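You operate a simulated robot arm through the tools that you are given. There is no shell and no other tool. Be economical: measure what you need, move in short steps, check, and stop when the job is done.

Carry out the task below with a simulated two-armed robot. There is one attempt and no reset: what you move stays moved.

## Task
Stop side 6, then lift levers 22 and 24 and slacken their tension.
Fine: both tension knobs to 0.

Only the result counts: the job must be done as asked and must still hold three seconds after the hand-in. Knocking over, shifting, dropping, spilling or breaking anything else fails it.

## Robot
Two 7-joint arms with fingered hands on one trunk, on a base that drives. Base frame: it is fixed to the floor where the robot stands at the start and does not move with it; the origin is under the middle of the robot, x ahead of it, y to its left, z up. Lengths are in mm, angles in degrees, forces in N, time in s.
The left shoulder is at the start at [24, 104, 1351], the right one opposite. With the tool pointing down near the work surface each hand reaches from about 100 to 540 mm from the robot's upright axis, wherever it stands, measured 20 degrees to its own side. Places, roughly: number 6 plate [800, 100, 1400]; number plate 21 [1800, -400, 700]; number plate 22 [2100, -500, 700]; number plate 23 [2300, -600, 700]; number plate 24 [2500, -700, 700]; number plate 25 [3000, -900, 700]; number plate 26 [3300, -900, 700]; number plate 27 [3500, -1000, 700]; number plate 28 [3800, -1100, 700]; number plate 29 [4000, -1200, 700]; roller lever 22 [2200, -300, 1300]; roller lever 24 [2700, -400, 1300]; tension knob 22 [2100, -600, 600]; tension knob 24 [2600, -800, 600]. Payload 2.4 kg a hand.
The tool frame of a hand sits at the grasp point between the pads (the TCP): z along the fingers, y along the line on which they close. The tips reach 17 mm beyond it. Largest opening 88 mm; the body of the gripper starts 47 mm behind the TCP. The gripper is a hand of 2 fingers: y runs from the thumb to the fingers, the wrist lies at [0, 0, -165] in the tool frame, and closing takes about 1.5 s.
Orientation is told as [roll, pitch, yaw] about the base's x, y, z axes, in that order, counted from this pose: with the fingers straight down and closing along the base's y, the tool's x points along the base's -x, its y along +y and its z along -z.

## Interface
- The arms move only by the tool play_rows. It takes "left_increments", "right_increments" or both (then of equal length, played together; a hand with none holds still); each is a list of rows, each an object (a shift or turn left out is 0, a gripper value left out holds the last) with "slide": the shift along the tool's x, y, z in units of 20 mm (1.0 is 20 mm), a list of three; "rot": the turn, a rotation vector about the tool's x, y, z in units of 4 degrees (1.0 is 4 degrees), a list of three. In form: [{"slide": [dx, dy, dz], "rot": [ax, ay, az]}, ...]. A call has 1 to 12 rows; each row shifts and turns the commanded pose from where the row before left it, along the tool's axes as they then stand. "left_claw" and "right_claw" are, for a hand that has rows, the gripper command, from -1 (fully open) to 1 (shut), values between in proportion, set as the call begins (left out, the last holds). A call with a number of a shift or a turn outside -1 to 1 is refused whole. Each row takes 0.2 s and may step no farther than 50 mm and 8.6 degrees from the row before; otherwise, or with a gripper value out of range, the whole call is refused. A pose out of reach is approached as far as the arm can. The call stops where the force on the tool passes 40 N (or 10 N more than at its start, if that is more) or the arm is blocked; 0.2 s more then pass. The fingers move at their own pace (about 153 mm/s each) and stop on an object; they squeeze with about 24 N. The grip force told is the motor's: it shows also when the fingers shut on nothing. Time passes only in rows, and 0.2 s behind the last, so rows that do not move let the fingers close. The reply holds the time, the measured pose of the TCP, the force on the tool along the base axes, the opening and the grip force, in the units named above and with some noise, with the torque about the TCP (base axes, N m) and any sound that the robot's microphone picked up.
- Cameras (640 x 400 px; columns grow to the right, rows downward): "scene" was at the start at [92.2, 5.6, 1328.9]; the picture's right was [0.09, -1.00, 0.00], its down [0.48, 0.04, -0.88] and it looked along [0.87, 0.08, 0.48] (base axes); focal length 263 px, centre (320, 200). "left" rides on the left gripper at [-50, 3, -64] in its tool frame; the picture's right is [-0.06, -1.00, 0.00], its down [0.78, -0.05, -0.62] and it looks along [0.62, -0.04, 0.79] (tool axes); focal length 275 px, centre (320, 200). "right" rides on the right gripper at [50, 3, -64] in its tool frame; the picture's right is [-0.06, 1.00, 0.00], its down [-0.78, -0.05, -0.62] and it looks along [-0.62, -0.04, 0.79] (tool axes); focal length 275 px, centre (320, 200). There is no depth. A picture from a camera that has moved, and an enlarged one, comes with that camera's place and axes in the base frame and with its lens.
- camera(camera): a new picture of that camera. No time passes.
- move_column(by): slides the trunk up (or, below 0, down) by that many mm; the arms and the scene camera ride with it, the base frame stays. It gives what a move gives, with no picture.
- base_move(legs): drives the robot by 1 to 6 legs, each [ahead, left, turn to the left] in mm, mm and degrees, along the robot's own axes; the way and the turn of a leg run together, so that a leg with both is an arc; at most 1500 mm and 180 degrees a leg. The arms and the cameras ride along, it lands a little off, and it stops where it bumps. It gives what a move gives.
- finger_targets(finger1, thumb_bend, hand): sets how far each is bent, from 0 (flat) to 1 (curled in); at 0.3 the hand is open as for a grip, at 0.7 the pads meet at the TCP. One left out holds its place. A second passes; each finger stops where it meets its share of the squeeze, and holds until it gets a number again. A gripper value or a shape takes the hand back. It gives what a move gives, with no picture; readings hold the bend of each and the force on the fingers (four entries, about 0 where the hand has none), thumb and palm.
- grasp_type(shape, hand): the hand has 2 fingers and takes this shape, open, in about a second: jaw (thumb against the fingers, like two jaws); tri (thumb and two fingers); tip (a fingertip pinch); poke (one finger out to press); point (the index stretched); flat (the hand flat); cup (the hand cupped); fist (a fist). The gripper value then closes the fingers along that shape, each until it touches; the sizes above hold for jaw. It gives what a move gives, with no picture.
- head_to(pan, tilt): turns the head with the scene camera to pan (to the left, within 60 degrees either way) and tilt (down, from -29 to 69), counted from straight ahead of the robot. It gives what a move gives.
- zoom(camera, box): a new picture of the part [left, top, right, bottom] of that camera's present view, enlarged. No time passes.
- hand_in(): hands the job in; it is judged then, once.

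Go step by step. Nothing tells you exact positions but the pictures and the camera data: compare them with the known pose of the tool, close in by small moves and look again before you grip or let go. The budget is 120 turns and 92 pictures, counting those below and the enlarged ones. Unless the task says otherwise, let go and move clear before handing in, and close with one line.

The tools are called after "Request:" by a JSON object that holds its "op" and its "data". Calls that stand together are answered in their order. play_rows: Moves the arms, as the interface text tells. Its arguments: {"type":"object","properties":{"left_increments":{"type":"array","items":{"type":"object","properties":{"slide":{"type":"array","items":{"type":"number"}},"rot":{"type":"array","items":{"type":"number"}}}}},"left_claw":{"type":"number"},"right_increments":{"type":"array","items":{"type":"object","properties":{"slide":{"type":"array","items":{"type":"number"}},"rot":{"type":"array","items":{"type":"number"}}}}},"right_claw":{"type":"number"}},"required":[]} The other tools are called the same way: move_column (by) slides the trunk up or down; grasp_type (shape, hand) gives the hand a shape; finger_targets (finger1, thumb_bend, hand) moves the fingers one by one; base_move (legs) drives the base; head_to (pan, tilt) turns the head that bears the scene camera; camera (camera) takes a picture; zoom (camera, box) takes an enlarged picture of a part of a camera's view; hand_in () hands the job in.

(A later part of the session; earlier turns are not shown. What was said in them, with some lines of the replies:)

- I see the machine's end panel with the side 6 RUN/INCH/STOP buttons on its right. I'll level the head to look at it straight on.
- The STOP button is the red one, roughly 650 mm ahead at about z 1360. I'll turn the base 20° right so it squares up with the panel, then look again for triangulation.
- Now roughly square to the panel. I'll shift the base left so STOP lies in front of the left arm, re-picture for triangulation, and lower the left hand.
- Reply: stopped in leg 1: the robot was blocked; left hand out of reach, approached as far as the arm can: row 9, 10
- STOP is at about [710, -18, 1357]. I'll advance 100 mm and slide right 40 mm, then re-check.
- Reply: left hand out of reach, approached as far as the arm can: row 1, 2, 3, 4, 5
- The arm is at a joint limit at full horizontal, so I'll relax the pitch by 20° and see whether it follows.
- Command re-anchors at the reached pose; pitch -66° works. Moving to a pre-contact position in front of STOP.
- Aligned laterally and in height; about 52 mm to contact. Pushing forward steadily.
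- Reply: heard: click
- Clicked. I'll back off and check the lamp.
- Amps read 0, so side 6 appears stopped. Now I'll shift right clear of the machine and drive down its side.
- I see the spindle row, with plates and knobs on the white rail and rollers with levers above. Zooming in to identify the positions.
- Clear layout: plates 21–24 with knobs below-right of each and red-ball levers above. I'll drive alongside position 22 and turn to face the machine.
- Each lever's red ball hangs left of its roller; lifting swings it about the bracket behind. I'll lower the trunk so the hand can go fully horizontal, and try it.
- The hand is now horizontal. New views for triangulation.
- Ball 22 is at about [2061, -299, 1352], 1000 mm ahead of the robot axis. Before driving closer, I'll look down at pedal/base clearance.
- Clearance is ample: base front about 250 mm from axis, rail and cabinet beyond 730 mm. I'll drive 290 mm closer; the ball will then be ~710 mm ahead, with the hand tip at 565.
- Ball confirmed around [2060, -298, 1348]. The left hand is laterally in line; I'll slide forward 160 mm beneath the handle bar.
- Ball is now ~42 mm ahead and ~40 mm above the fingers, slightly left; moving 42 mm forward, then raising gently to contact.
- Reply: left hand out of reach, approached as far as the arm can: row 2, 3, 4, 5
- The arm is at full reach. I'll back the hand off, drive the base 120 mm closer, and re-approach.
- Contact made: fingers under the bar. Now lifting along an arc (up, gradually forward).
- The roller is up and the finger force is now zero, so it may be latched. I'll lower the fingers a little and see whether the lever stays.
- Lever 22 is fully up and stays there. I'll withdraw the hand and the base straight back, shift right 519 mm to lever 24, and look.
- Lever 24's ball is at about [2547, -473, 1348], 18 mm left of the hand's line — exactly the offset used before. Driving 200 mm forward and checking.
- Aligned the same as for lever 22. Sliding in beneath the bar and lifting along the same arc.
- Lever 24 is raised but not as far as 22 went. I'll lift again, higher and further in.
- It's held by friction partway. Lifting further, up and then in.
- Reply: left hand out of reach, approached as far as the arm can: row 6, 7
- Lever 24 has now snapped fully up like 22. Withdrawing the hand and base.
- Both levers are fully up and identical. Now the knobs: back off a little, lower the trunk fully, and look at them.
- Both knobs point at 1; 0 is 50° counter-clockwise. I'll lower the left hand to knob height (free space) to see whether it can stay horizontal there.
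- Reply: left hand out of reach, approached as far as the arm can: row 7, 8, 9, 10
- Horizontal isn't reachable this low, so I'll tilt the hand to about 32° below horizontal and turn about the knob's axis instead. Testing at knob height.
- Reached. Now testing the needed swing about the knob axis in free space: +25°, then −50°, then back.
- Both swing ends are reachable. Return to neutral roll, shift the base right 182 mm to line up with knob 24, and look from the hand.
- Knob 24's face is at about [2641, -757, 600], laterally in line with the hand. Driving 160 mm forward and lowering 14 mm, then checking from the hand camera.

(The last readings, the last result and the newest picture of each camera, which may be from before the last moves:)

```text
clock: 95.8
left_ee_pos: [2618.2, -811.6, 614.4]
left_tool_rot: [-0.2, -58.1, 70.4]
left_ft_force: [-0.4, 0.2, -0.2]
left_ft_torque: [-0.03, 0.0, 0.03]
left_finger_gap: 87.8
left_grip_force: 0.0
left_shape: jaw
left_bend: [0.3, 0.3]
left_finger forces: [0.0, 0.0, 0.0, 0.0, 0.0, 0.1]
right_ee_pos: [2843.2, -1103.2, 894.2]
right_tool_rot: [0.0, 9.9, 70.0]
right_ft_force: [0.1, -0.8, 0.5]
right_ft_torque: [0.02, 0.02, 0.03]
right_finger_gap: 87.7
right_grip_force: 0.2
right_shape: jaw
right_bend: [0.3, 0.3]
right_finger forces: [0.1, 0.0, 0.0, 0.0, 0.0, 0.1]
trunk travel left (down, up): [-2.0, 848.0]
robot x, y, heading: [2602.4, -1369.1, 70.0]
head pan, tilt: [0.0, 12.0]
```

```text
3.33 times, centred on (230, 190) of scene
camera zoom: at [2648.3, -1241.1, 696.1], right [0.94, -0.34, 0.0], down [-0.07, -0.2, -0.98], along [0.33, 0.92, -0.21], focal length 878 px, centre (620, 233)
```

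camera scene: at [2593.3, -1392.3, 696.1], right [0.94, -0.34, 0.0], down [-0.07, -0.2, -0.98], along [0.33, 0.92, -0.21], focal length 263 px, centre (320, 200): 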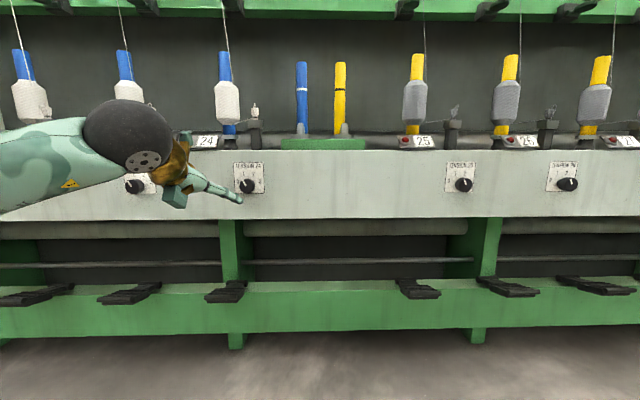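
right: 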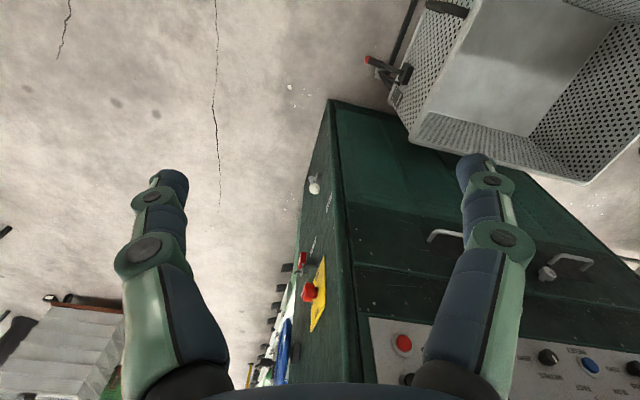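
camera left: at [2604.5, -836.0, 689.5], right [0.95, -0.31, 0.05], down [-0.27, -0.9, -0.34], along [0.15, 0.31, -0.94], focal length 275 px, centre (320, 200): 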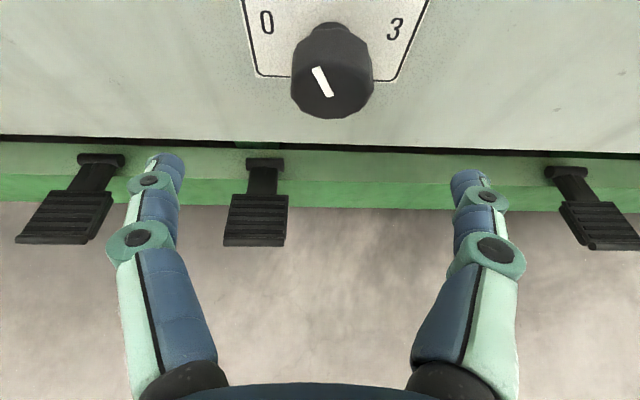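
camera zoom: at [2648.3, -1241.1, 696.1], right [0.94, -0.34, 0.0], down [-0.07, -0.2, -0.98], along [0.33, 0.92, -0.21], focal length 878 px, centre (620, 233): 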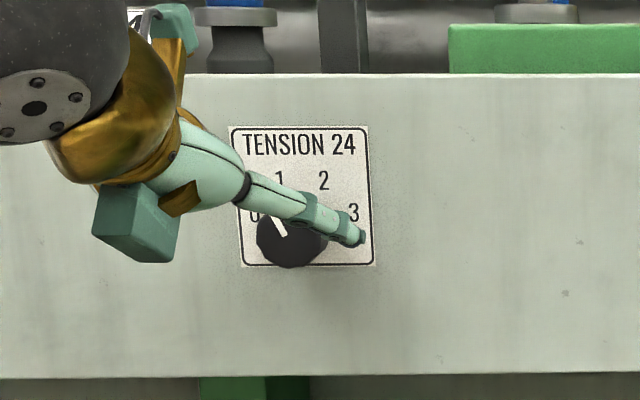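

Knob face is ~57 mm ahead and 17 mm below the TCP. Move to just in front, roll +25° about the knob axis, and check.

Request:
{"op": "play_rows", "data": {"left_increments": [{"slide": [-0.113, -0.033, 0.715]}, {"slide": [-0.113, -0.033, 0.715]}, {"slide": [-0.113, -0.033, 0.715]}, {"rot": [-0.552, 0, 0.884]}, {"rot": [-0.552, 0, 0.884]}, {"rot": [-0.552, 0, 0.884]}, {"rot": [-0.552, 0, 0.884]}, {"rot": [-0.552, 0, 0.884]}, {"rot": [-0.552, 0, 0.884]}]}}

Request:
{"op": "camera", "data": {"camera": "left"}}

Request:
{"op": "zoom", "data": {"camera": "scene", "box": [140, 130, 320, 250]}}

```text
clock: 97.8
left_ee_pos: [2634.7, -772.9, 597.4]
left_tool_rot: [41.4, -50.3, 36.1]
left_ft_force: [-0.6, 0.1, -0.1]
left_ft_torque: [0.02, -0.03, 0.01]
left_finger_gap: 87.9
left_grip_force: 0.0
left_shape: jaw
left_bend: [0.3, 0.3]
left_finger forces: [0.0, 0.1, 0.1, 0.0, 0.1, 0.0]
right_ee_pos: [2842.1, -1103.1, 894.8]
right_tool_rot: [0.1, 9.9, 70.1]
right_ft_force: [-0.1, 0.0, -0.2]
right_ft_torque: [0.01, -0.01, -0.01]
right_finger_gap: 88.0
right_grip_force: 0.1
right_shape: jaw
right_bend: [0.3, 0.3]
right_finger forces: [0.1, 0.0, 0.0, 0.0, 0.0, 0.0]
trunk travel left (down, up): [-2.0, 848.0]
robot x, y, heading: [2602.1, -1376.1, 70.1]
head pan, tilt: [0.0, 12.0]
```

```text
39 pictures are left
camera left: at [2650.6, -809.9, 666.8], right [0.88, -0.28, -0.37], down [-0.41, -0.85, -0.33], along [-0.23, 0.44, -0.87], focal length 275 px, centre (320, 200)
```

left: 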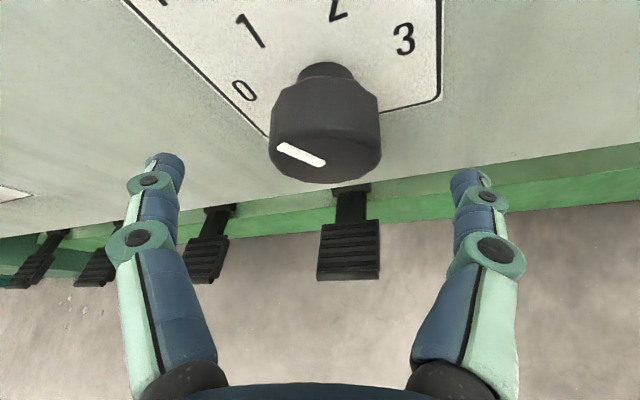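

```text
3.33 times, centred on (230, 190) of scene
camera zoom: at [2648.3, -1241.0, 696.1], right [0.94, -0.34, 0.0], down [-0.07, -0.2, -0.98], along [0.33, 0.92, -0.21], focal length 878 px, centre (620, 233)
```

zoom: 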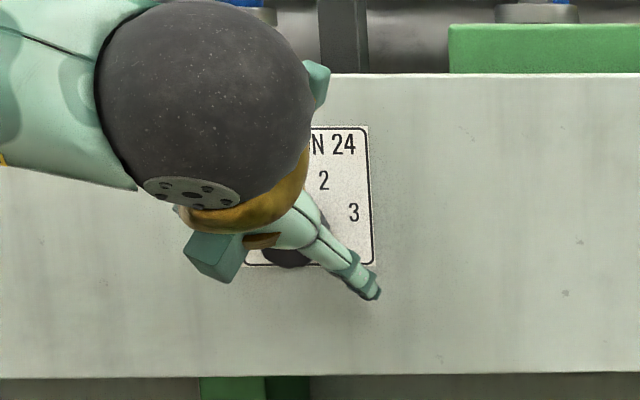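

The knob is centred between the fingers, face 15.6 mm ahead. Advance 20 mm and close gently.

Request:
{"op": "play_rows", "data": {"left_increments": [{"slide": [-0.265, 0, 0.424]}, {"slide": [-0.265, -0.04, 0.424]}]}}

Request:
{"op": "play_rows", "data": {"left_increments": [{}, {}, {}, {}, {}, {}, {}, {}], "left_claw": 1}}

Request:
{"op": "camera", "data": {"camera": "left"}}

```text
clock: 98.4
left_ee_pos: [2642.2, -754.8, 596.2]
left_tool_rot: [41.4, -50.5, 36.2]
left_ft_force: [0.1, -0.2, 0.2]
left_ft_torque: [0.03, 0.02, 0.04]
left_finger_gap: 87.9
left_grip_force: 0.1
left_shape: jaw
left_bend: [0.3, 0.3]
left_finger forces: [0.0, 0.0, 0.1, 0.0, 0.0, 0.0]
right_ee_pos: [2843.4, -1102.9, 893.8]
right_tool_rot: [0.0, 9.9, 70.0]
right_ft_force: [0.2, 0.0, 0.3]
right_ft_torque: [0.01, -0.01, 0.0]
right_finger_gap: 88.0
right_grip_force: 0.1
right_shape: jaw
right_bend: [0.3, 0.3]
right_finger forces: [0.0, 0.1, 0.1, 0.0, 0.0, 0.0]
trunk travel left (down, up): [-2.0, 848.0]
robot x, y, heading: [2602.0, -1374.4, 70.2]
head pan, tilt: [0.0, 12.0]
```

```text
clock: 100.2
left_ee_pos: [2640.8, -754.1, 594.8]
left_tool_rot: [41.1, -50.3, 36.2]
left_ft_force: [3.6, 17.8, -10.9]
left_ft_torque: [-0.08, 0.06, -0.23]
left_finger_gap: 18.0
left_grip_force: 23.4
left_shape: jaw
left_bend: [0.73, 0.72]
left_finger forces: [25.9, 0.0, 0.0, 0.0, 24.3, 0.0]
right_ee_pos: [2841.6, -1101.7, 892.8]
right_tool_rot: [0.0, 9.9, 70.0]
right_ft_force: [-0.2, -0.3, 0.3]
right_ft_torque: [0.0, 0.07, 0.02]
right_finger_gap: 88.1
right_grip_force: 0.1
right_shape: jaw
right_bend: [0.3, 0.3]
right_finger forces: [0.0, 0.0, 0.0, 0.0, 0.0, 0.0]
trunk travel left (down, up): [-2.0, 848.0]
robot x, y, heading: [2599.4, -1374.8, 69.8]
head pan, tilt: [0.0, 12.0]
```

```text
37 pictures are left
camera left: at [2658.1, -789.7, 664.9], right [0.88, -0.28, -0.37], down [-0.41, -0.85, -0.33], along [-0.23, 0.44, -0.87], focal length 275 px, centre (320, 200)
```

left: 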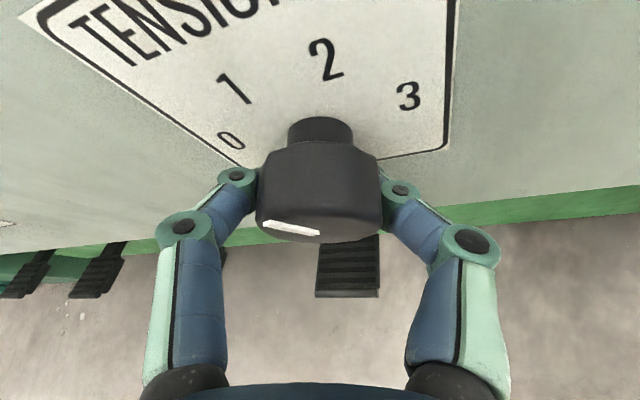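

The fingers grip (gap 18, probably at the neck behind the rim). I'll turn 12° counter-clockwise as a trial and see whether the pointer follows.

Request:
{"op": "play_rows", "data": {"left_increments": [{"rot": [0.53, 0, -0.848]}, {"rot": [0.53, 0, -0.848]}, {"rot": [0.53, 0, -0.848]}]}}

Request:
{"op": "camera", "data": {"camera": "left"}}

```text
clock: 101.0
left_ee_pos: [2640.9, -755.0, 594.7]
left_tool_rot: [23.3, -55.8, 50.5]
left_ft_force: [6.7, 17.2, -11.0]
left_ft_torque: [-0.03, 0.02, -0.19]
left_finger_gap: 18.0
left_grip_force: 23.9
left_shape: jaw
left_bend: [0.73, 0.72]
left_finger forces: [26.1, 0.0, 0.0, 0.0, 25.2, 0.1]
right_ee_pos: [2843.4, -1100.7, 892.9]
right_tool_rot: [-0.1, 10.1, 70.0]
right_ft_force: [0.2, 0.5, 0.6]
right_ft_torque: [-0.02, -0.01, -0.01]
right_finger_gap: 87.5
right_grip_force: 0.1
right_shape: jaw
right_bend: [0.3, 0.3]
right_finger forces: [0.0, 0.0, 0.1, 0.0, 0.1, 0.0]
trunk travel left (down, up): [-2.0, 848.0]
robot x, y, heading: [2599.6, -1372.5, 70.0]
head pan, tilt: [0.0, 12.0]
```

```text
36 pictures are left
camera left: at [2644.1, -784.7, 669.5], right [0.94, -0.3, -0.17], down [-0.35, -0.88, -0.34], along [-0.05, 0.38, -0.93], focal length 275 px, centre (320, 200)
```

left: 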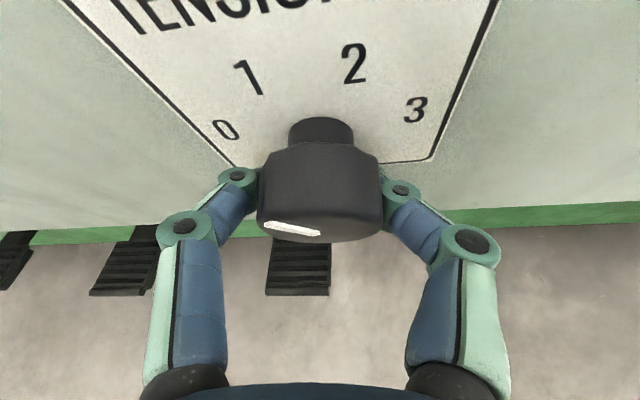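

The pointer turns with the hand. Continuing the remaining 38°.

Request:
{"op": "play_rows", "data": {"left_increments": [{"rot": [0.53, 0, -0.848]}, {"rot": [0.53, 0, -0.848]}, {"rot": [0.53, 0, -0.848]}, {"rot": [0.53, 0, -0.848]}, {"rot": [0.53, 0, -0.848]}, {"rot": [0.53, 0, -0.848]}, {"rot": [0.53, 0, -0.848]}, {"rot": [0.53, 0, -0.848]}, {"rot": [0.53, 0, -0.848]}, {"rot": [0.265, 0, -0.424]}, {}]}}

Request:
{"op": "camera", "data": {"camera": "left"}}

Request:
{"op": "zoom", "data": {"camera": "scene", "box": [160, 140, 280, 220]}}

```text
clock: 103.4
left_ee_pos: [2642.4, -755.3, 595.1]
left_tool_rot: [-41.5, -50.2, 104.3]
left_ft_force: [17.7, 17.3, -8.3]
left_ft_torque: [0.11, -0.06, -0.15]
left_finger_gap: 16.8
left_grip_force: 23.9
left_shape: jaw
left_bend: [0.72, 0.72]
left_finger forces: [26.4, 0.0, 0.0, 0.1, 28.5, 0.0]
right_ee_pos: [2844.5, -1102.6, 892.8]
right_tool_rot: [0.1, 10.0, 69.9]
right_ft_force: [0.1, 0.3, 0.0]
right_ft_torque: [-0.01, -0.03, 0.01]
right_finger_gap: 88.0
right_grip_force: 0.1
right_shape: jaw
right_bend: [0.3, 0.3]
right_finger forces: [0.1, 0.0, 0.0, 0.0, 0.0, 0.1]
trunk travel left (down, up): [-2.0, 848.0]
robot x, y, heading: [2603.0, -1377.7, 69.9]
head pan, tilt: [0.0, 12.0]
```

```text
35 pictures are left
camera left: at [2598.7, -768.4, 662.9], right [0.84, -0.27, 0.47], down [-0.14, -0.95, -0.29], along [0.52, 0.17, -0.83], focal length 275 px, centre (320, 200)
```

left: 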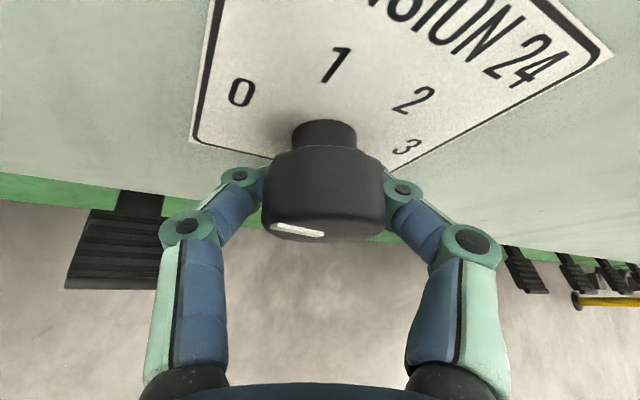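

```text
5.00 times, centred on (220, 180) of scene
camera zoom: at [2649.2, -1240.0, 695.8], right [0.94, -0.34, 0.0], down [-0.07, -0.2, -0.98], along [0.33, 0.92, -0.21], focal length 1317 px, centre (820, 300)
```

zoom: 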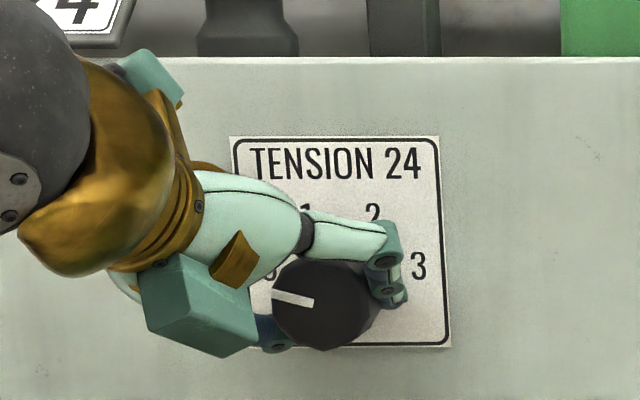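

The pointer now points near 0. Open, back away along the axis, and inspect.

Request:
{"op": "play_rows", "data": {"left_increments": [{}, {}, {}, {}, {"slide": [0.5, 0, -0.8]}, {"slide": [0.5, 0, -0.8]}, {"slide": [0.5, 0, -0.8]}, {"slide": [0.5, 0, -0.8]}], "left_claw": -1}}

Request:
{"op": "base_move", "data": {"legs": [[-150, 0, 0], [0, 170, 0]]}}

Request:
{"op": "camera", "data": {"camera": "scene"}}

```text
clock: 105.2
left_ee_pos: [2616.3, -826.8, 595.8]
left_tool_rot: [-41.5, -50.4, 104.4]
left_ft_force: [-0.4, 0.6, 0.5]
left_ft_torque: [0.03, -0.01, 0.02]
left_finger_gap: 88.2
left_grip_force: 0.1
left_shape: jaw
left_bend: [0.3, 0.3]
left_finger forces: [0.1, 0.0, 0.0, 0.0, 0.1, 0.0]
right_ee_pos: [2842.3, -1102.5, 892.3]
right_tool_rot: [0.0, 9.9, 70.0]
right_ft_force: [-0.4, 0.2, 0.0]
right_ft_torque: [-0.01, 0.0, 0.03]
right_finger_gap: 87.8
right_grip_force: 0.0
right_shape: jaw
right_bend: [0.3, 0.3]
right_finger forces: [0.0, 0.0, 0.0, 0.0, 0.1, 0.0]
trunk travel left (down, up): [-2.0, 848.0]
robot x, y, heading: [2600.0, -1371.9, 69.9]
head pan, tilt: [0.0, 12.0]
```

```text
clock: 107.6
left_ee_pos: [2407.1, -910.6, 596.7]
left_tool_rot: [-41.5, -50.3, 104.3]
left_ft_force: [-0.5, -0.1, -0.2]
left_ft_torque: [0.0, 0.02, -0.02]
left_finger_gap: 87.8
left_grip_force: 0.1
left_shape: jaw
left_bend: [0.3, 0.3]
left_finger forces: [0.1, 0.1, 0.0, 0.0, 0.0, 0.0]
right_ee_pos: [2632.6, -1187.2, 893.7]
right_tool_rot: [0.0, 9.9, 70.0]
right_ft_force: [0.7, -0.3, -0.6]
right_ft_torque: [-0.01, 0.0, 0.01]
right_finger_gap: 88.0
right_grip_force: 0.0
right_shape: jaw
right_bend: [0.3, 0.3]
right_finger forces: [0.1, 0.0, 0.0, 0.1, 0.1, 0.1]
trunk travel left (down, up): [-2.0, 848.0]
robot x, y, heading: [2394.7, -1457.5, 70.3]
head pan, tilt: [0.0, 12.0]
```

```text
33 pictures are left
camera scene: at [2438.9, -1325.1, 696.1], right [0.94, -0.34, 0.0], down [-0.07, -0.2, -0.98], along [0.33, 0.92, -0.21], focal length 263 px, centre (320, 200)
```

scene: 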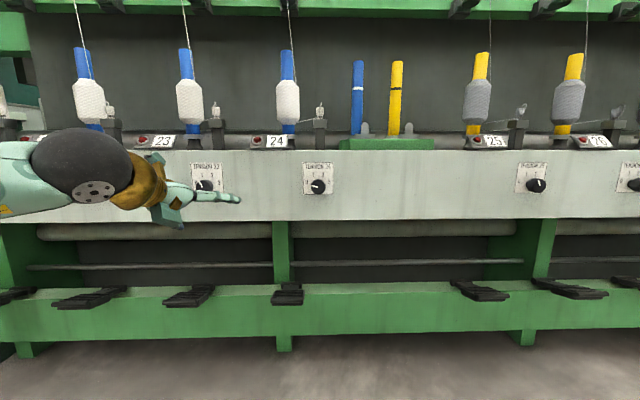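

Request:
{"op": "zoom", "data": {"camera": "scene", "box": [290, 155, 350, 203]}}

```text
8.33 times, centred on (320, 179) of scene
camera zoom: at [2438.9, -1325.1, 696.1], right [0.94, -0.34, 0.0], down [-0.07, -0.2, -0.98], along [0.33, 0.92, -0.21], focal length 2195 px, centre (320, 375)
```

zoom: 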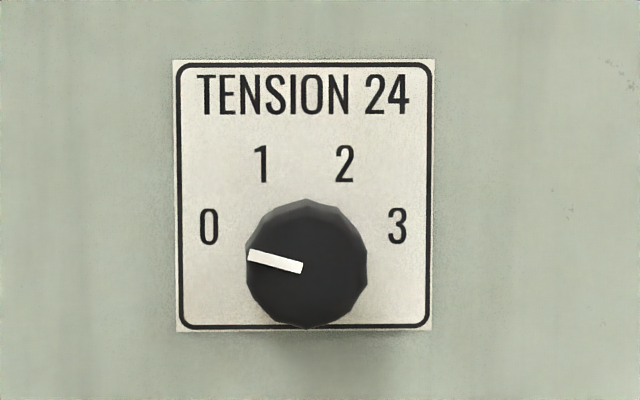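

Knob 24 sits on 0 (≈ −76° versus the 0 mark at −75°). Next, knob 22: return the wrist to neutral, shift left 350 mm.

Request:
{"op": "play_rows", "data": {"left_increments": [{"rot": [-0.552, 0, 0.884]}, {"rot": [-0.552, 0, 0.884]}, {"rot": [-0.552, 0, 0.884]}, {"rot": [-0.552, 0, 0.884]}, {"rot": [-0.552, 0, 0.884]}, {"rot": [-0.552, 0, 0.884]}]}}

Request:
{"op": "base_move", "data": {"legs": [[0, 350, 0], [150, 0, -0.2]]}}

Request:
{"op": "camera", "data": {"camera": "left"}}

Request:
{"op": "camera", "data": {"camera": "scene"}}

```text
clock: 109.0
left_ee_pos: [2406.0, -911.4, 598.0]
left_tool_rot: [-0.5, -58.2, 70.7]
left_ft_force: [0.0, 0.3, -0.1]
left_ft_torque: [-0.01, 0.0, 0.01]
left_finger_gap: 87.9
left_grip_force: 0.0
left_shape: jaw
left_bend: [0.3, 0.3]
left_finger forces: [0.0, 0.1, 0.1, 0.1, 0.1, 0.0]
right_ee_pos: [2632.8, -1186.9, 894.0]
right_tool_rot: [0.0, 9.8, 70.0]
right_ft_force: [0.5, -0.2, 0.1]
right_ft_torque: [0.02, 0.01, -0.02]
right_finger_gap: 87.9
right_grip_force: 0.0
right_shape: jaw
right_bend: [0.3, 0.3]
right_finger forces: [0.1, 0.1, 0.0, 0.0, 0.1, 0.1]
trunk travel left (down, up): [-2.0, 848.0]
robot x, y, heading: [2392.6, -1458.0, 69.7]
head pan, tilt: [0.0, 12.0]
```

```text
clock: 112.2
left_ee_pos: [2126.5, -651.6, 596.0]
left_tool_rot: [0.0, -58.0, 70.2]
left_ft_force: [-0.4, -0.2, -0.6]
left_ft_torque: [-0.05, 0.02, 0.03]
left_finger_gap: 88.0
left_grip_force: 0.1
left_shape: jaw
left_bend: [0.3, 0.3]
left_finger forces: [0.1, 0.0, 0.0, 0.0, 0.0, 0.0]
right_ee_pos: [2353.9, -926.9, 894.6]
right_tool_rot: [-0.1, 9.9, 69.9]
right_ft_force: [-0.3, -0.5, 0.1]
right_ft_torque: [-0.01, 0.01, 0.02]
right_finger_gap: 87.9
right_grip_force: 0.1
right_shape: jaw
right_bend: [0.3, 0.3]
right_finger forces: [0.0, 0.1, 0.0, 0.0, 0.0, 0.1]
trunk travel left (down, up): [-2.0, 848.0]
robot x, y, heading: [2112.3, -1198.0, 70.0]
head pan, tilt: [0.0, 12.0]
```

```text
31 pictures are left
camera left: at [2113.3, -675.5, 672.6], right [0.95, -0.31, 0.05], down [-0.27, -0.9, -0.34], along [0.15, 0.31, -0.94], focal length 275 px, centre (320, 200)
```

left: 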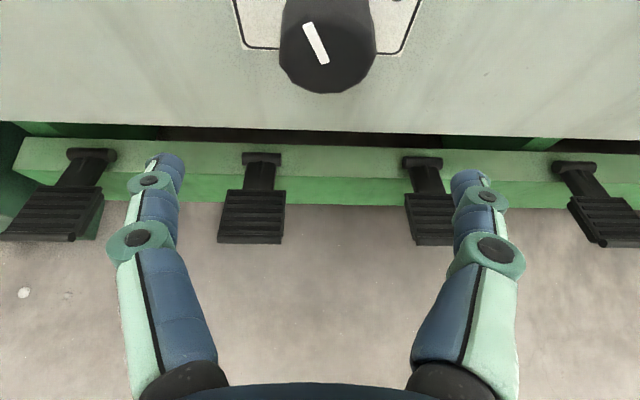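

```text
30 pictures are left
camera scene: at [2159.4, -1065.5, 696.1], right [0.94, -0.34, 0.0], down [-0.07, -0.2, -0.98], along [0.33, 0.92, -0.21], focal length 263 px, centre (320, 200)
```

scene: 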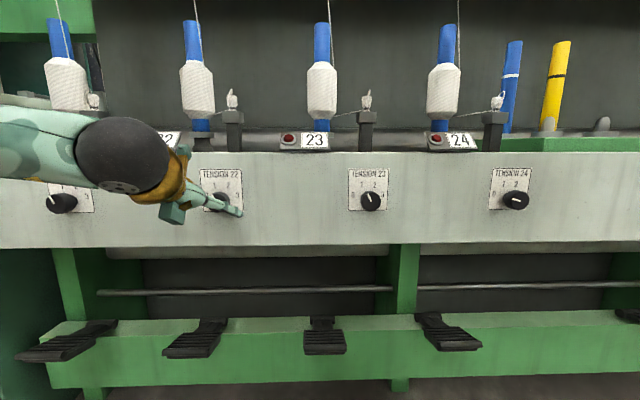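

Knob 22's face is 59 mm ahead, at the TCP's height and line. Same approach: 42 mm forward, roll +25°, check.

Request:
{"op": "play_rows", "data": {"left_increments": [{"slide": [-0.37, -0.02, 0.593]}, {"slide": [-0.37, -0.02, 0.593]}, {"slide": [-0.37, -0.02, 0.593]}, {"rot": [-0.552, 0, 0.884]}, {"rot": [-0.552, 0, 0.884]}, {"rot": [-0.552, 0, 0.884]}, {"rot": [-0.552, 0, 0.884]}, {"rot": [-0.552, 0, 0.884]}, {"rot": [-0.552, 0, 0.884]}]}}

Request:
{"op": "camera", "data": {"camera": "left"}}

```text
clock: 114.2
left_ee_pos: [2142.6, -611.6, 596.9]
left_tool_rot: [41.4, -50.2, 36.1]
left_ft_force: [0.2, -1.0, -0.5]
left_ft_torque: [0.01, 0.01, 0.02]
left_finger_gap: 87.9
left_grip_force: 0.0
left_shape: jaw
left_bend: [0.3, 0.3]
left_finger forces: [0.0, 0.0, 0.1, 0.0, 0.1, 0.0]
right_ee_pos: [2354.7, -927.4, 893.6]
right_tool_rot: [0.1, 10.0, 70.0]
right_ft_force: [0.2, -0.4, -0.3]
right_ft_torque: [-0.02, 0.0, -0.01]
right_finger_gap: 88.2
right_grip_force: 0.2
right_shape: jaw
right_bend: [0.3, 0.3]
right_finger forces: [0.0, 0.0, 0.0, 0.1, 0.0, 0.0]
trunk travel left (down, up): [-2.0, 848.0]
robot x, y, heading: [2114.5, -1198.4, 70.4]
head pan, tilt: [0.0, 12.0]
```

```text
29 pictures are left
camera left: at [2159.3, -647.6, 666.6], right [0.88, -0.28, -0.38], down [-0.41, -0.85, -0.33], along [-0.23, 0.44, -0.87], focal length 275 px, centre (320, 200)
```

left: 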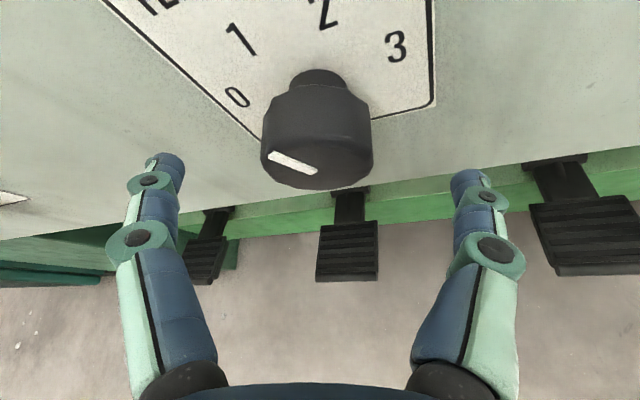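

Centred; face 12.5 mm ahead. Advance 16.5 mm, close, and turn 50° counter-clockwise.

Request:
{"op": "play_rows", "data": {"left_increments": [{"slide": [-0.219, 0.04, 0.35]}, {"slide": [-0.219, 0.04, 0.35]}]}}

Request:
{"op": "play_rows", "data": {"left_increments": [{}, {}, {}, {}, {}, {}, {}, {}], "left_claw": 1}}

Request:
{"op": "camera", "data": {"camera": "left"}}

```text
clock: 114.8
left_ee_pos: [2147.0, -596.1, 598.0]
left_tool_rot: [41.4, -50.1, 36.1]
left_ft_force: [0.5, -0.2, 0.5]
left_ft_torque: [-0.01, 0.01, 0.02]
left_finger_gap: 87.9
left_grip_force: 0.0
left_shape: jaw
left_bend: [0.3, 0.3]
left_finger forces: [0.0, 0.0, 0.1, 0.0, 0.0, 0.1]
right_ee_pos: [2353.8, -927.2, 893.6]
right_tool_rot: [0.0, 9.9, 70.0]
right_ft_force: [0.2, 0.3, -0.2]
right_ft_torque: [0.0, -0.01, -0.03]
right_finger_gap: 87.8
right_grip_force: 0.1
right_shape: jaw
right_bend: [0.3, 0.3]
right_finger forces: [0.0, 0.0, 0.0, 0.0, 0.0, 0.0]
trunk travel left (down, up): [-2.0, 848.0]
robot x, y, heading: [2116.0, -1196.5, 70.1]
head pan, tilt: [0.0, 12.0]
```

```text
clock: 116.6
left_ee_pos: [2146.7, -595.1, 595.3]
left_tool_rot: [41.2, -50.0, 36.3]
left_ft_force: [3.3, 13.7, -10.3]
left_ft_torque: [-0.11, 0.09, -0.16]
left_finger_gap: 20.1
left_grip_force: 24.1
left_shape: jaw
left_bend: [0.73, 0.7]
left_finger forces: [24.3, 0.0, 0.0, 0.0, 23.8, 0.1]
right_ee_pos: [2353.1, -924.9, 892.4]
right_tool_rot: [0.0, 10.0, 70.0]
right_ft_force: [0.2, -0.8, 0.0]
right_ft_torque: [0.0, 0.0, 0.01]
right_finger_gap: 87.9
right_grip_force: 0.0
right_shape: jaw
right_bend: [0.3, 0.3]
right_finger forces: [0.0, 0.0, 0.1, 0.0, 0.0, 0.0]
trunk travel left (down, up): [-2.0, 848.0]
robot x, y, heading: [2112.7, -1197.5, 70.1]
head pan, tilt: [0.0, 12.0]
```

```text
28 pictures are left
camera left: at [2163.4, -630.4, 666.0], right [0.88, -0.28, -0.37], down [-0.41, -0.85, -0.32], along [-0.23, 0.44, -0.87], focal length 275 px, centre (320, 200)
```

left: 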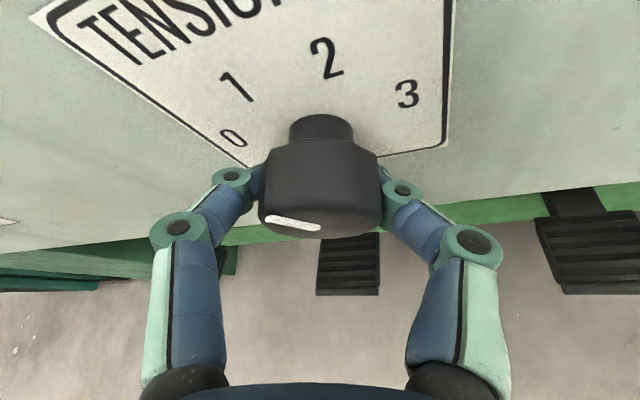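

Same grip as before. Turning 50°.

Request:
{"op": "play_rows", "data": {"left_increments": [{"rot": [0.552, 0, -0.884]}, {"rot": [0.552, 0, -0.884]}, {"rot": [0.552, 0, -0.884]}, {"rot": [0.552, 0, -0.884]}, {"rot": [0.552, 0, -0.884]}, {"rot": [0.552, 0, -0.884]}, {"rot": [0.552, 0, -0.884]}, {"rot": [0.552, 0, -0.884]}, {"rot": [0.552, 0, -0.884]}, {"rot": [0.552, 0, -0.884]}, {"rot": [0.552, 0, -0.884]}, {"rot": [0.53, 0, -0.848]}]}}

Request:
{"op": "camera", "data": {"camera": "left"}}

Request:
{"op": "zoom", "data": {"camera": "scene", "box": [160, 150, 280, 230]}}

```text
clock: 119.2
left_ee_pos: [2147.4, -594.7, 595.7]
left_tool_rot: [-41.2, -50.1, 104.1]
left_ft_force: [13.6, 12.3, -9.6]
left_ft_torque: [0.1, -0.02, -0.11]
left_finger_gap: 19.5
left_grip_force: 23.4
left_shape: jaw
left_bend: [0.73, 0.7]
left_finger forces: [23.9, 0.1, 0.0, 0.0, 26.0, 0.0]
right_ee_pos: [2354.7, -926.6, 893.1]
right_tool_rot: [0.0, 9.9, 70.0]
right_ft_force: [0.2, -0.3, 0.6]
right_ft_torque: [-0.05, 0.02, 0.0]
right_finger_gap: 87.7
right_grip_force: 0.1
right_shape: jaw
right_bend: [0.3, 0.3]
right_finger forces: [0.1, 0.1, 0.0, 0.0, 0.0, 0.0]
trunk travel left (down, up): [-2.0, 848.0]
robot x, y, heading: [2111.8, -1197.4, 70.2]
head pan, tilt: [0.0, 12.0]
```

```text
27 pictures are left
camera left: at [2104.1, -608.5, 664.2], right [0.84, -0.27, 0.47], down [-0.14, -0.95, -0.28], along [0.52, 0.17, -0.84], focal length 275 px, centre (320, 200)
```

left: 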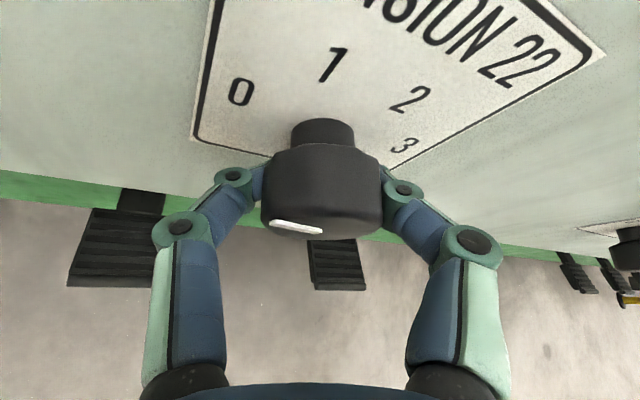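

```text
5.00 times, centred on (220, 190) of scene
camera zoom: at [2160.1, -1064.5, 695.8], right [0.94, -0.34, 0.0], down [-0.07, -0.2, -0.98], along [0.33, 0.92, -0.21], focal length 1317 px, centre (820, 250)
```

zoom: 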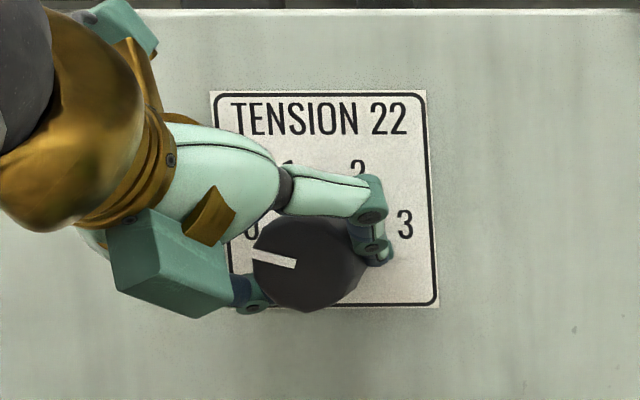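

The pointer matches knob 24's final picture. Release, back away, and inspect head-on.

Request:
{"op": "play_rows", "data": {"left_increments": [{}, {}, {}, {}, {"slide": [0.5, 0, -0.8]}, {"slide": [0.5, 0, -0.8]}, {"slide": [0.5, 0, -0.8]}, {"slide": [0.5, 0, -0.8]}], "left_claw": -1}}

Request:
{"op": "base_move", "data": {"legs": [[-150, 0, 0], [0, 150, 0]]}}

Request:
{"op": "camera", "data": {"camera": "scene"}}

```text
clock: 121.0
left_ee_pos: [2121.5, -667.5, 596.2]
left_tool_rot: [-41.2, -50.3, 104.1]
left_ft_force: [-0.2, -0.1, -1.0]
left_ft_torque: [0.01, 0.0, -0.01]
left_finger_gap: 87.8
left_grip_force: 0.0
left_shape: jaw
left_bend: [0.3, 0.3]
left_finger forces: [0.0, 0.0, 0.0, 0.1, 0.0, 0.0]
right_ee_pos: [2353.8, -927.2, 893.8]
right_tool_rot: [0.0, 9.8, 70.0]
right_ft_force: [0.0, 0.2, -0.1]
right_ft_torque: [-0.01, -0.03, 0.0]
right_finger_gap: 88.0
right_grip_force: 0.0
right_shape: jaw
right_bend: [0.3, 0.3]
right_finger forces: [0.0, 0.1, 0.1, 0.0, 0.0, 0.0]
trunk travel left (down, up): [-2.0, 848.0]
robot x, y, heading: [2118.0, -1198.8, 70.2]
head pan, tilt: [0.0, 12.0]
```

```text
clock: 123.4
left_ee_pos: [1929.3, -757.5, 597.9]
left_tool_rot: [-41.2, -50.4, 104.2]
left_ft_force: [0.3, -0.8, -0.6]
left_ft_torque: [-0.02, -0.01, -0.04]
left_finger_gap: 88.0
left_grip_force: 0.1
left_shape: jaw
left_bend: [0.3, 0.3]
left_finger forces: [0.0, 0.1, 0.0, 0.1, 0.0, 0.1]
right_ee_pos: [2161.7, -1016.4, 893.6]
right_tool_rot: [-0.1, 9.9, 70.0]
right_ft_force: [0.9, -0.2, 0.0]
right_ft_torque: [-0.01, -0.02, -0.01]
right_finger_gap: 88.2
right_grip_force: 0.0
right_shape: jaw
right_bend: [0.3, 0.3]
right_finger forces: [0.0, 0.1, 0.0, 0.0, 0.0, 0.1]
trunk travel left (down, up): [-2.0, 848.0]
robot x, y, heading: [1919.6, -1289.2, 70.1]
head pan, tilt: [0.0, 12.0]
```

```text
25 pictures are left
camera scene: at [1967.0, -1155.5, 696.1], right [0.94, -0.34, 0.0], down [-0.07, -0.2, -0.98], along [0.33, 0.92, -0.21], focal length 263 px, centre (320, 200)
```

scene: 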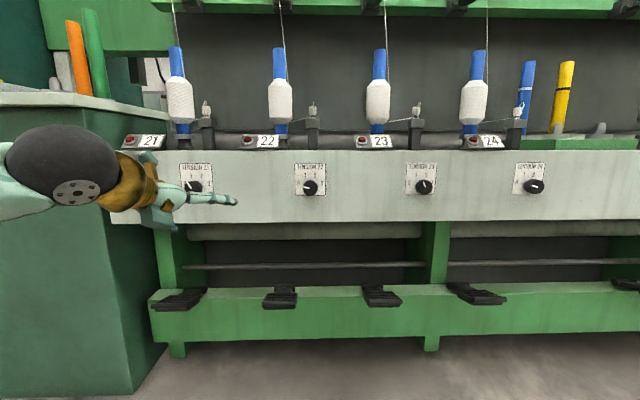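

Request:
{"op": "zoom", "data": {"camera": "scene", "box": [280, 155, 340, 203]}}

Request:
{"op": "zoom", "data": {"camera": "scene", "box": [500, 155, 560, 203]}}

Request:
{"op": "head_to", "data": {"pan": 10, "tilt": -25}}

Request:
{"op": "camera", "data": {"camera": "scene"}}

```text
8.33 times, centred on (310, 179) of scene
camera zoom: at [1967.0, -1155.5, 696.1], right [0.94, -0.34, 0.0], down [-0.07, -0.2, -0.98], along [0.33, 0.92, -0.21], focal length 2195 px, centre (403, 375)
```

zoom: 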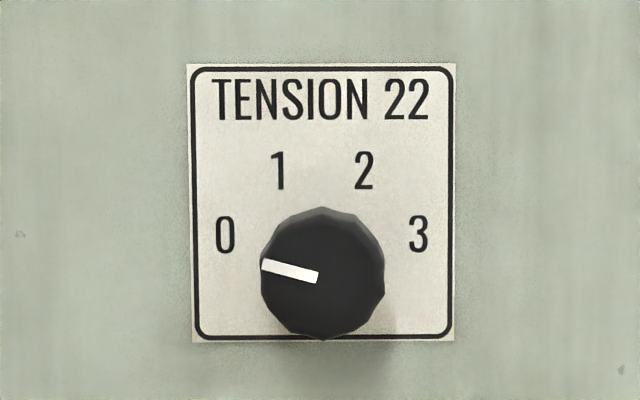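

```text
8.33 times, centred on (530, 179) of scene
camera zoom: at [1967.0, -1155.5, 696.1], right [0.94, -0.34, 0.0], down [-0.07, -0.2, -0.98], along [0.33, 0.92, -0.21], focal length 2195 px, centre (-1430, 375)
```

zoom: 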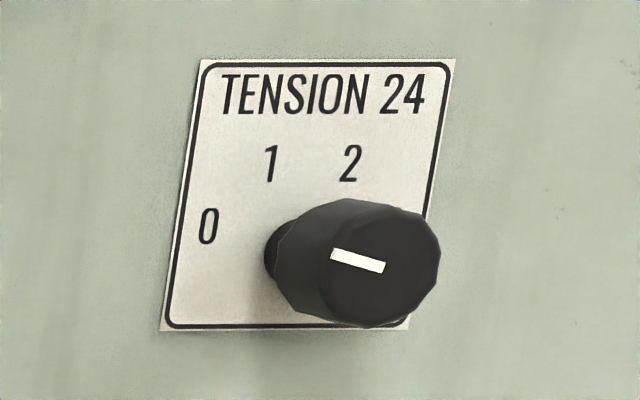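

```text
clock: 124.4
left_ee_pos: [1927.8, -757.3, 597.6]
left_tool_rot: [-41.2, -50.3, 104.3]
left_ft_force: [-0.3, 0.5, 0.4]
left_ft_torque: [0.02, -0.02, 0.01]
left_finger_gap: 88.0
left_grip_force: 0.0
left_shape: jaw
left_bend: [0.3, 0.3]
left_finger forces: [0.1, 0.0, 0.1, 0.1, 0.1, 0.0]
right_ee_pos: [2160.9, -1016.9, 893.2]
right_tool_rot: [-0.1, 9.9, 70.0]
right_ft_force: [-0.8, -0.5, -1.2]
right_ft_torque: [0.03, 0.02, -0.03]
right_finger_gap: 87.9
right_grip_force: 0.1
right_shape: jaw
right_bend: [0.3, 0.3]
right_finger forces: [0.1, 0.0, 0.0, 0.1, 0.0, 0.0]
trunk travel left (down, up): [-2.0, 848.0]
robot x, y, heading: [1924.3, -1289.9, 70.0]
head pan, tilt: [10.0, -25.0]
```

```text
22 pictures are left
camera scene: at [1947.5, -1173.2, 751.0], right [0.99, -0.17, 0.0], down [0.07, 0.42, -0.91], along [0.16, 0.89, 0.42], focal length 263 px, centre (320, 200)
```

scene: 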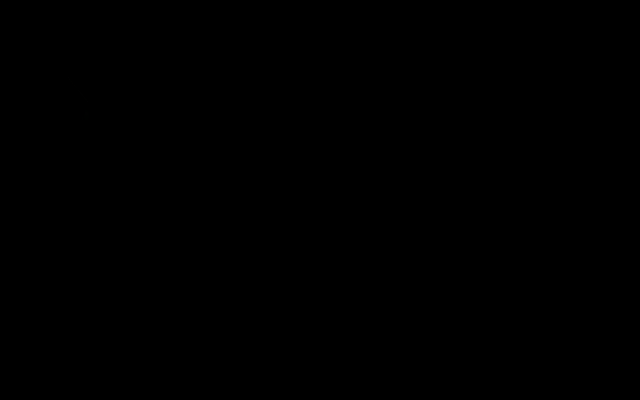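

Knob 22 reads 0 too (≈ −76°). The head view is blocked at that tilt; I'll raise the trunk and check the levers once more.

Request:
{"op": "move_column", "data": {"by": 500}}

Request:
{"op": "head_to", "data": {"pan": -10, "tilt": 0}}

Request:
{"op": "camera", "data": {"camera": "scene"}}

```text
refused: 500 is not a number from -400 to 400
```

```text
clock: 125.3
left_ee_pos: [1927.7, -756.6, 597.4]
left_tool_rot: [-41.1, -50.3, 104.2]
left_ft_force: [-0.3, -0.1, -0.2]
left_ft_torque: [-0.02, 0.0, 0.0]
left_finger_gap: 88.2
left_grip_force: 0.1
left_shape: jaw
left_bend: [0.3, 0.3]
left_finger forces: [0.1, 0.1, 0.0, 0.0, 0.0, 0.0]
right_ee_pos: [2160.4, -1016.3, 893.6]
right_tool_rot: [0.0, 9.9, 70.1]
right_ft_force: [1.1, 0.0, 0.3]
right_ft_torque: [0.01, -0.01, 0.0]
right_finger_gap: 87.8
right_grip_force: 0.0
right_shape: jaw
right_bend: [0.3, 0.3]
right_finger forces: [0.1, 0.0, 0.0, 0.1, 0.0, 0.0]
trunk travel left (down, up): [-2.0, 848.0]
robot x, y, heading: [1920.4, -1285.0, 70.5]
head pan, tilt: [-10.0, 0.0]
```

```text
21 pictures are left
camera scene: at [1980.1, -1165.1, 715.4], right [0.87, -0.5, 0.0], down [0.0, 0.0, -1.0], along [0.5, 0.87, 0.0], focal length 263 px, centre (320, 200)
```

scene: 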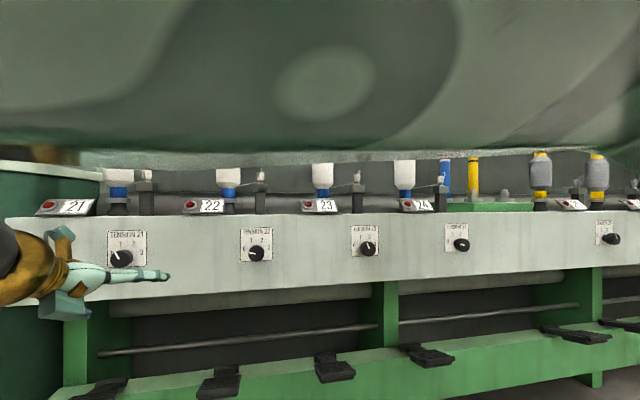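

The right arm is in front of the head at this height. I'll back away from the machine, raise the trunk, and head back toward the panel to confirm the lamp, viewing the levers on the way.

Request:
{"op": "base_move", "data": {"legs": [[-100, 0, 0]]}}

Request:
{"op": "move_column", "data": {"by": 390}}

Request:
{"op": "camera", "data": {"camera": "scene"}}

Request:
{"op": "base_move", "data": {"legs": [[0, 0, -90], [-1450, 0, 0], [-650, 0, 0]]}}

Request:
{"op": "head_to", "data": {"pan": 45, "tilt": -15}}

Request:
{"op": "camera", "data": {"camera": "scene"}}

```text
clock: 126.4
left_ee_pos: [1895.7, -850.9, 597.9]
left_tool_rot: [-41.2, -50.3, 104.1]
left_ft_force: [0.8, 0.7, -0.1]
left_ft_torque: [-0.02, 0.0, 0.02]
left_finger_gap: 88.0
left_grip_force: 0.1
left_shape: jaw
left_bend: [0.3, 0.3]
left_finger forces: [0.0, 0.0, 0.1, 0.0, 0.0, 0.0]
right_ee_pos: [2127.4, -1111.8, 895.1]
right_tool_rot: [-0.1, 10.0, 70.1]
right_ft_force: [0.4, 0.4, 0.4]
right_ft_torque: [-0.02, 0.02, 0.04]
right_finger_gap: 88.1
right_grip_force: 0.0
right_shape: jaw
right_bend: [0.3, 0.3]
right_finger forces: [0.0, 0.0, 0.0, 0.0, 0.0, 0.0]
trunk travel left (down, up): [-2.0, 848.0]
robot x, y, heading: [1887.3, -1382.8, 70.2]
head pan, tilt: [-10.0, 0.0]
```

```text
clock: 130.2
left_ee_pos: [1894.8, -850.3, 987.4]
left_tool_rot: [-41.4, -50.3, 104.1]
left_ft_force: [0.0, 0.4, -0.6]
left_ft_torque: [-0.01, 0.04, 0.02]
left_finger_gap: 87.9
left_grip_force: 0.1
left_shape: jaw
left_bend: [0.3, 0.3]
left_finger forces: [0.0, 0.0, 0.0, 0.0, 0.0, 0.0]
right_ee_pos: [2127.3, -1110.4, 1284.5]
right_tool_rot: [0.0, 9.8, 70.0]
right_ft_force: [-0.1, 0.4, 0.1]
right_ft_torque: [-0.02, -0.01, -0.01]
right_finger_gap: 88.0
right_grip_force: 0.0
right_shape: jaw
right_bend: [0.3, 0.3]
right_finger forces: [0.0, 0.1, 0.0, 0.0, 0.0, 0.0]
trunk travel left (down, up): [-392.0, 458.0]
robot x, y, heading: [1888.6, -1379.9, 70.1]
head pan, tilt: [-10.0, 0.0]
```

```text
20 pictures are left
camera scene: at [1940.1, -1276.0, 1099.7], right [0.87, -0.5, 0.0], down [0.0, 0.0, -1.0], along [0.5, 0.87, 0.0], focal length 263 px, centre (320, 200)
```

scene: 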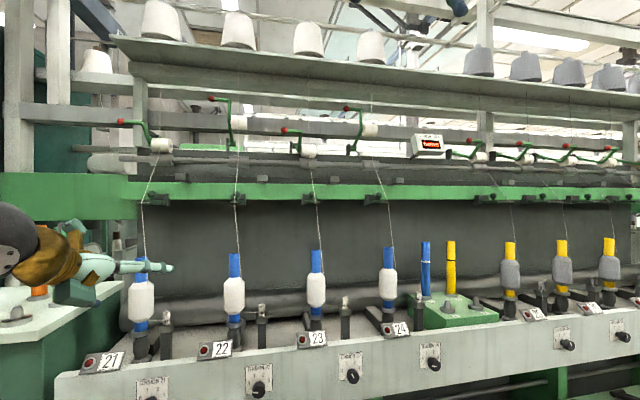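

```text
clock: 144.4
left_ee_pos: [452.3, -664.1, 987.9]
left_tool_rot: [-41.3, -50.4, 13.6]
left_ft_force: [-0.1, -0.8, -0.1]
left_ft_torque: [-0.02, 0.03, -0.03]
left_finger_gap: 88.0
left_grip_force: 0.1
left_shape: jaw
left_bend: [0.3, 0.3]
left_finger forces: [0.1, 0.1, 0.1, 0.1, 0.0, 0.1]
right_ee_pos: [191.1, -894.4, 1284.0]
right_tool_rot: [0.0, 9.8, -20.5]
right_ft_force: [0.3, -0.6, 0.1]
right_ft_torque: [0.0, -0.01, -0.02]
right_finger_gap: 87.9
right_grip_force: 0.0
right_shape: jaw
right_bend: [0.3, 0.3]
right_finger forces: [0.0, 0.1, 0.0, 0.0, 0.0, 0.1]
trunk travel left (down, up): [-392.0, 458.0]
robot x, y, heading: [-82.5, -650.8, -20.4]
head pan, tilt: [-10.0, 0.0]
```

```text
clock: 145.7
left_ee_pos: [454.0, -662.8, 988.1]
left_tool_rot: [-41.0, -50.3, 13.8]
left_ft_force: [1.0, 0.5, 0.0]
left_ft_torque: [-0.01, -0.04, 0.01]
left_finger_gap: 87.9
left_grip_force: 0.1
left_shape: jaw
left_bend: [0.3, 0.3]
left_finger forces: [0.2, 0.0, 0.1, 0.0, 0.1, 0.0]
right_ee_pos: [191.0, -894.1, 1284.6]
right_tool_rot: [-0.1, 9.8, -20.4]
right_ft_force: [-0.7, 0.0, 0.1]
right_ft_torque: [0.01, 0.01, -0.02]
right_finger_gap: 87.9
right_grip_force: 0.0
right_shape: jaw
right_bend: [0.3, 0.3]
right_finger forces: [0.0, 0.0, 0.0, 0.1, 0.0, 0.0]
trunk travel left (down, up): [-392.0, 458.0]
robot x, y, heading: [-78.5, -651.8, -20.5]
head pan, tilt: [45.0, -15.0]
```

```text
19 pictures are left
camera scene: at [31.5, -659.3, 1117.5], right [0.05, -1.0, 0.0], down [0.2, 0.01, -0.98], along [0.98, 0.05, 0.2], focal length 263 px, centre (320, 200)
```

scene: 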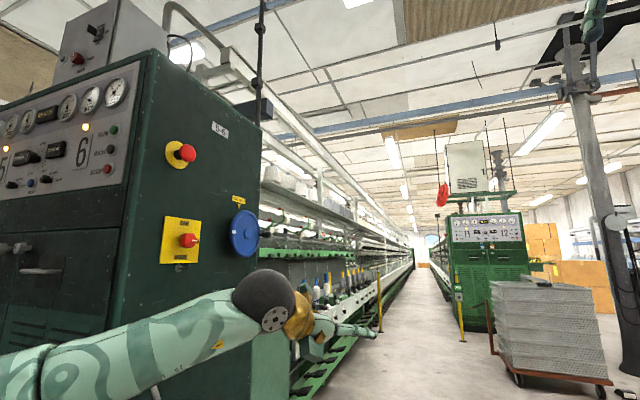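

Side 6's lamp has gone from green to amber, like the stopped side 5. Levers 22 and 24 are up, both knobs read 0, and the hands are clear, so I'm handing in.

Request:
{"op": "hand_in", "data": {}}

```text
The job is handed in.
```

Side 6 is stopped, levers 22 and 24 are fully lifted, and both tension knobs read 0 to within about 2°. The job is handed in; the reply gave no verdict.
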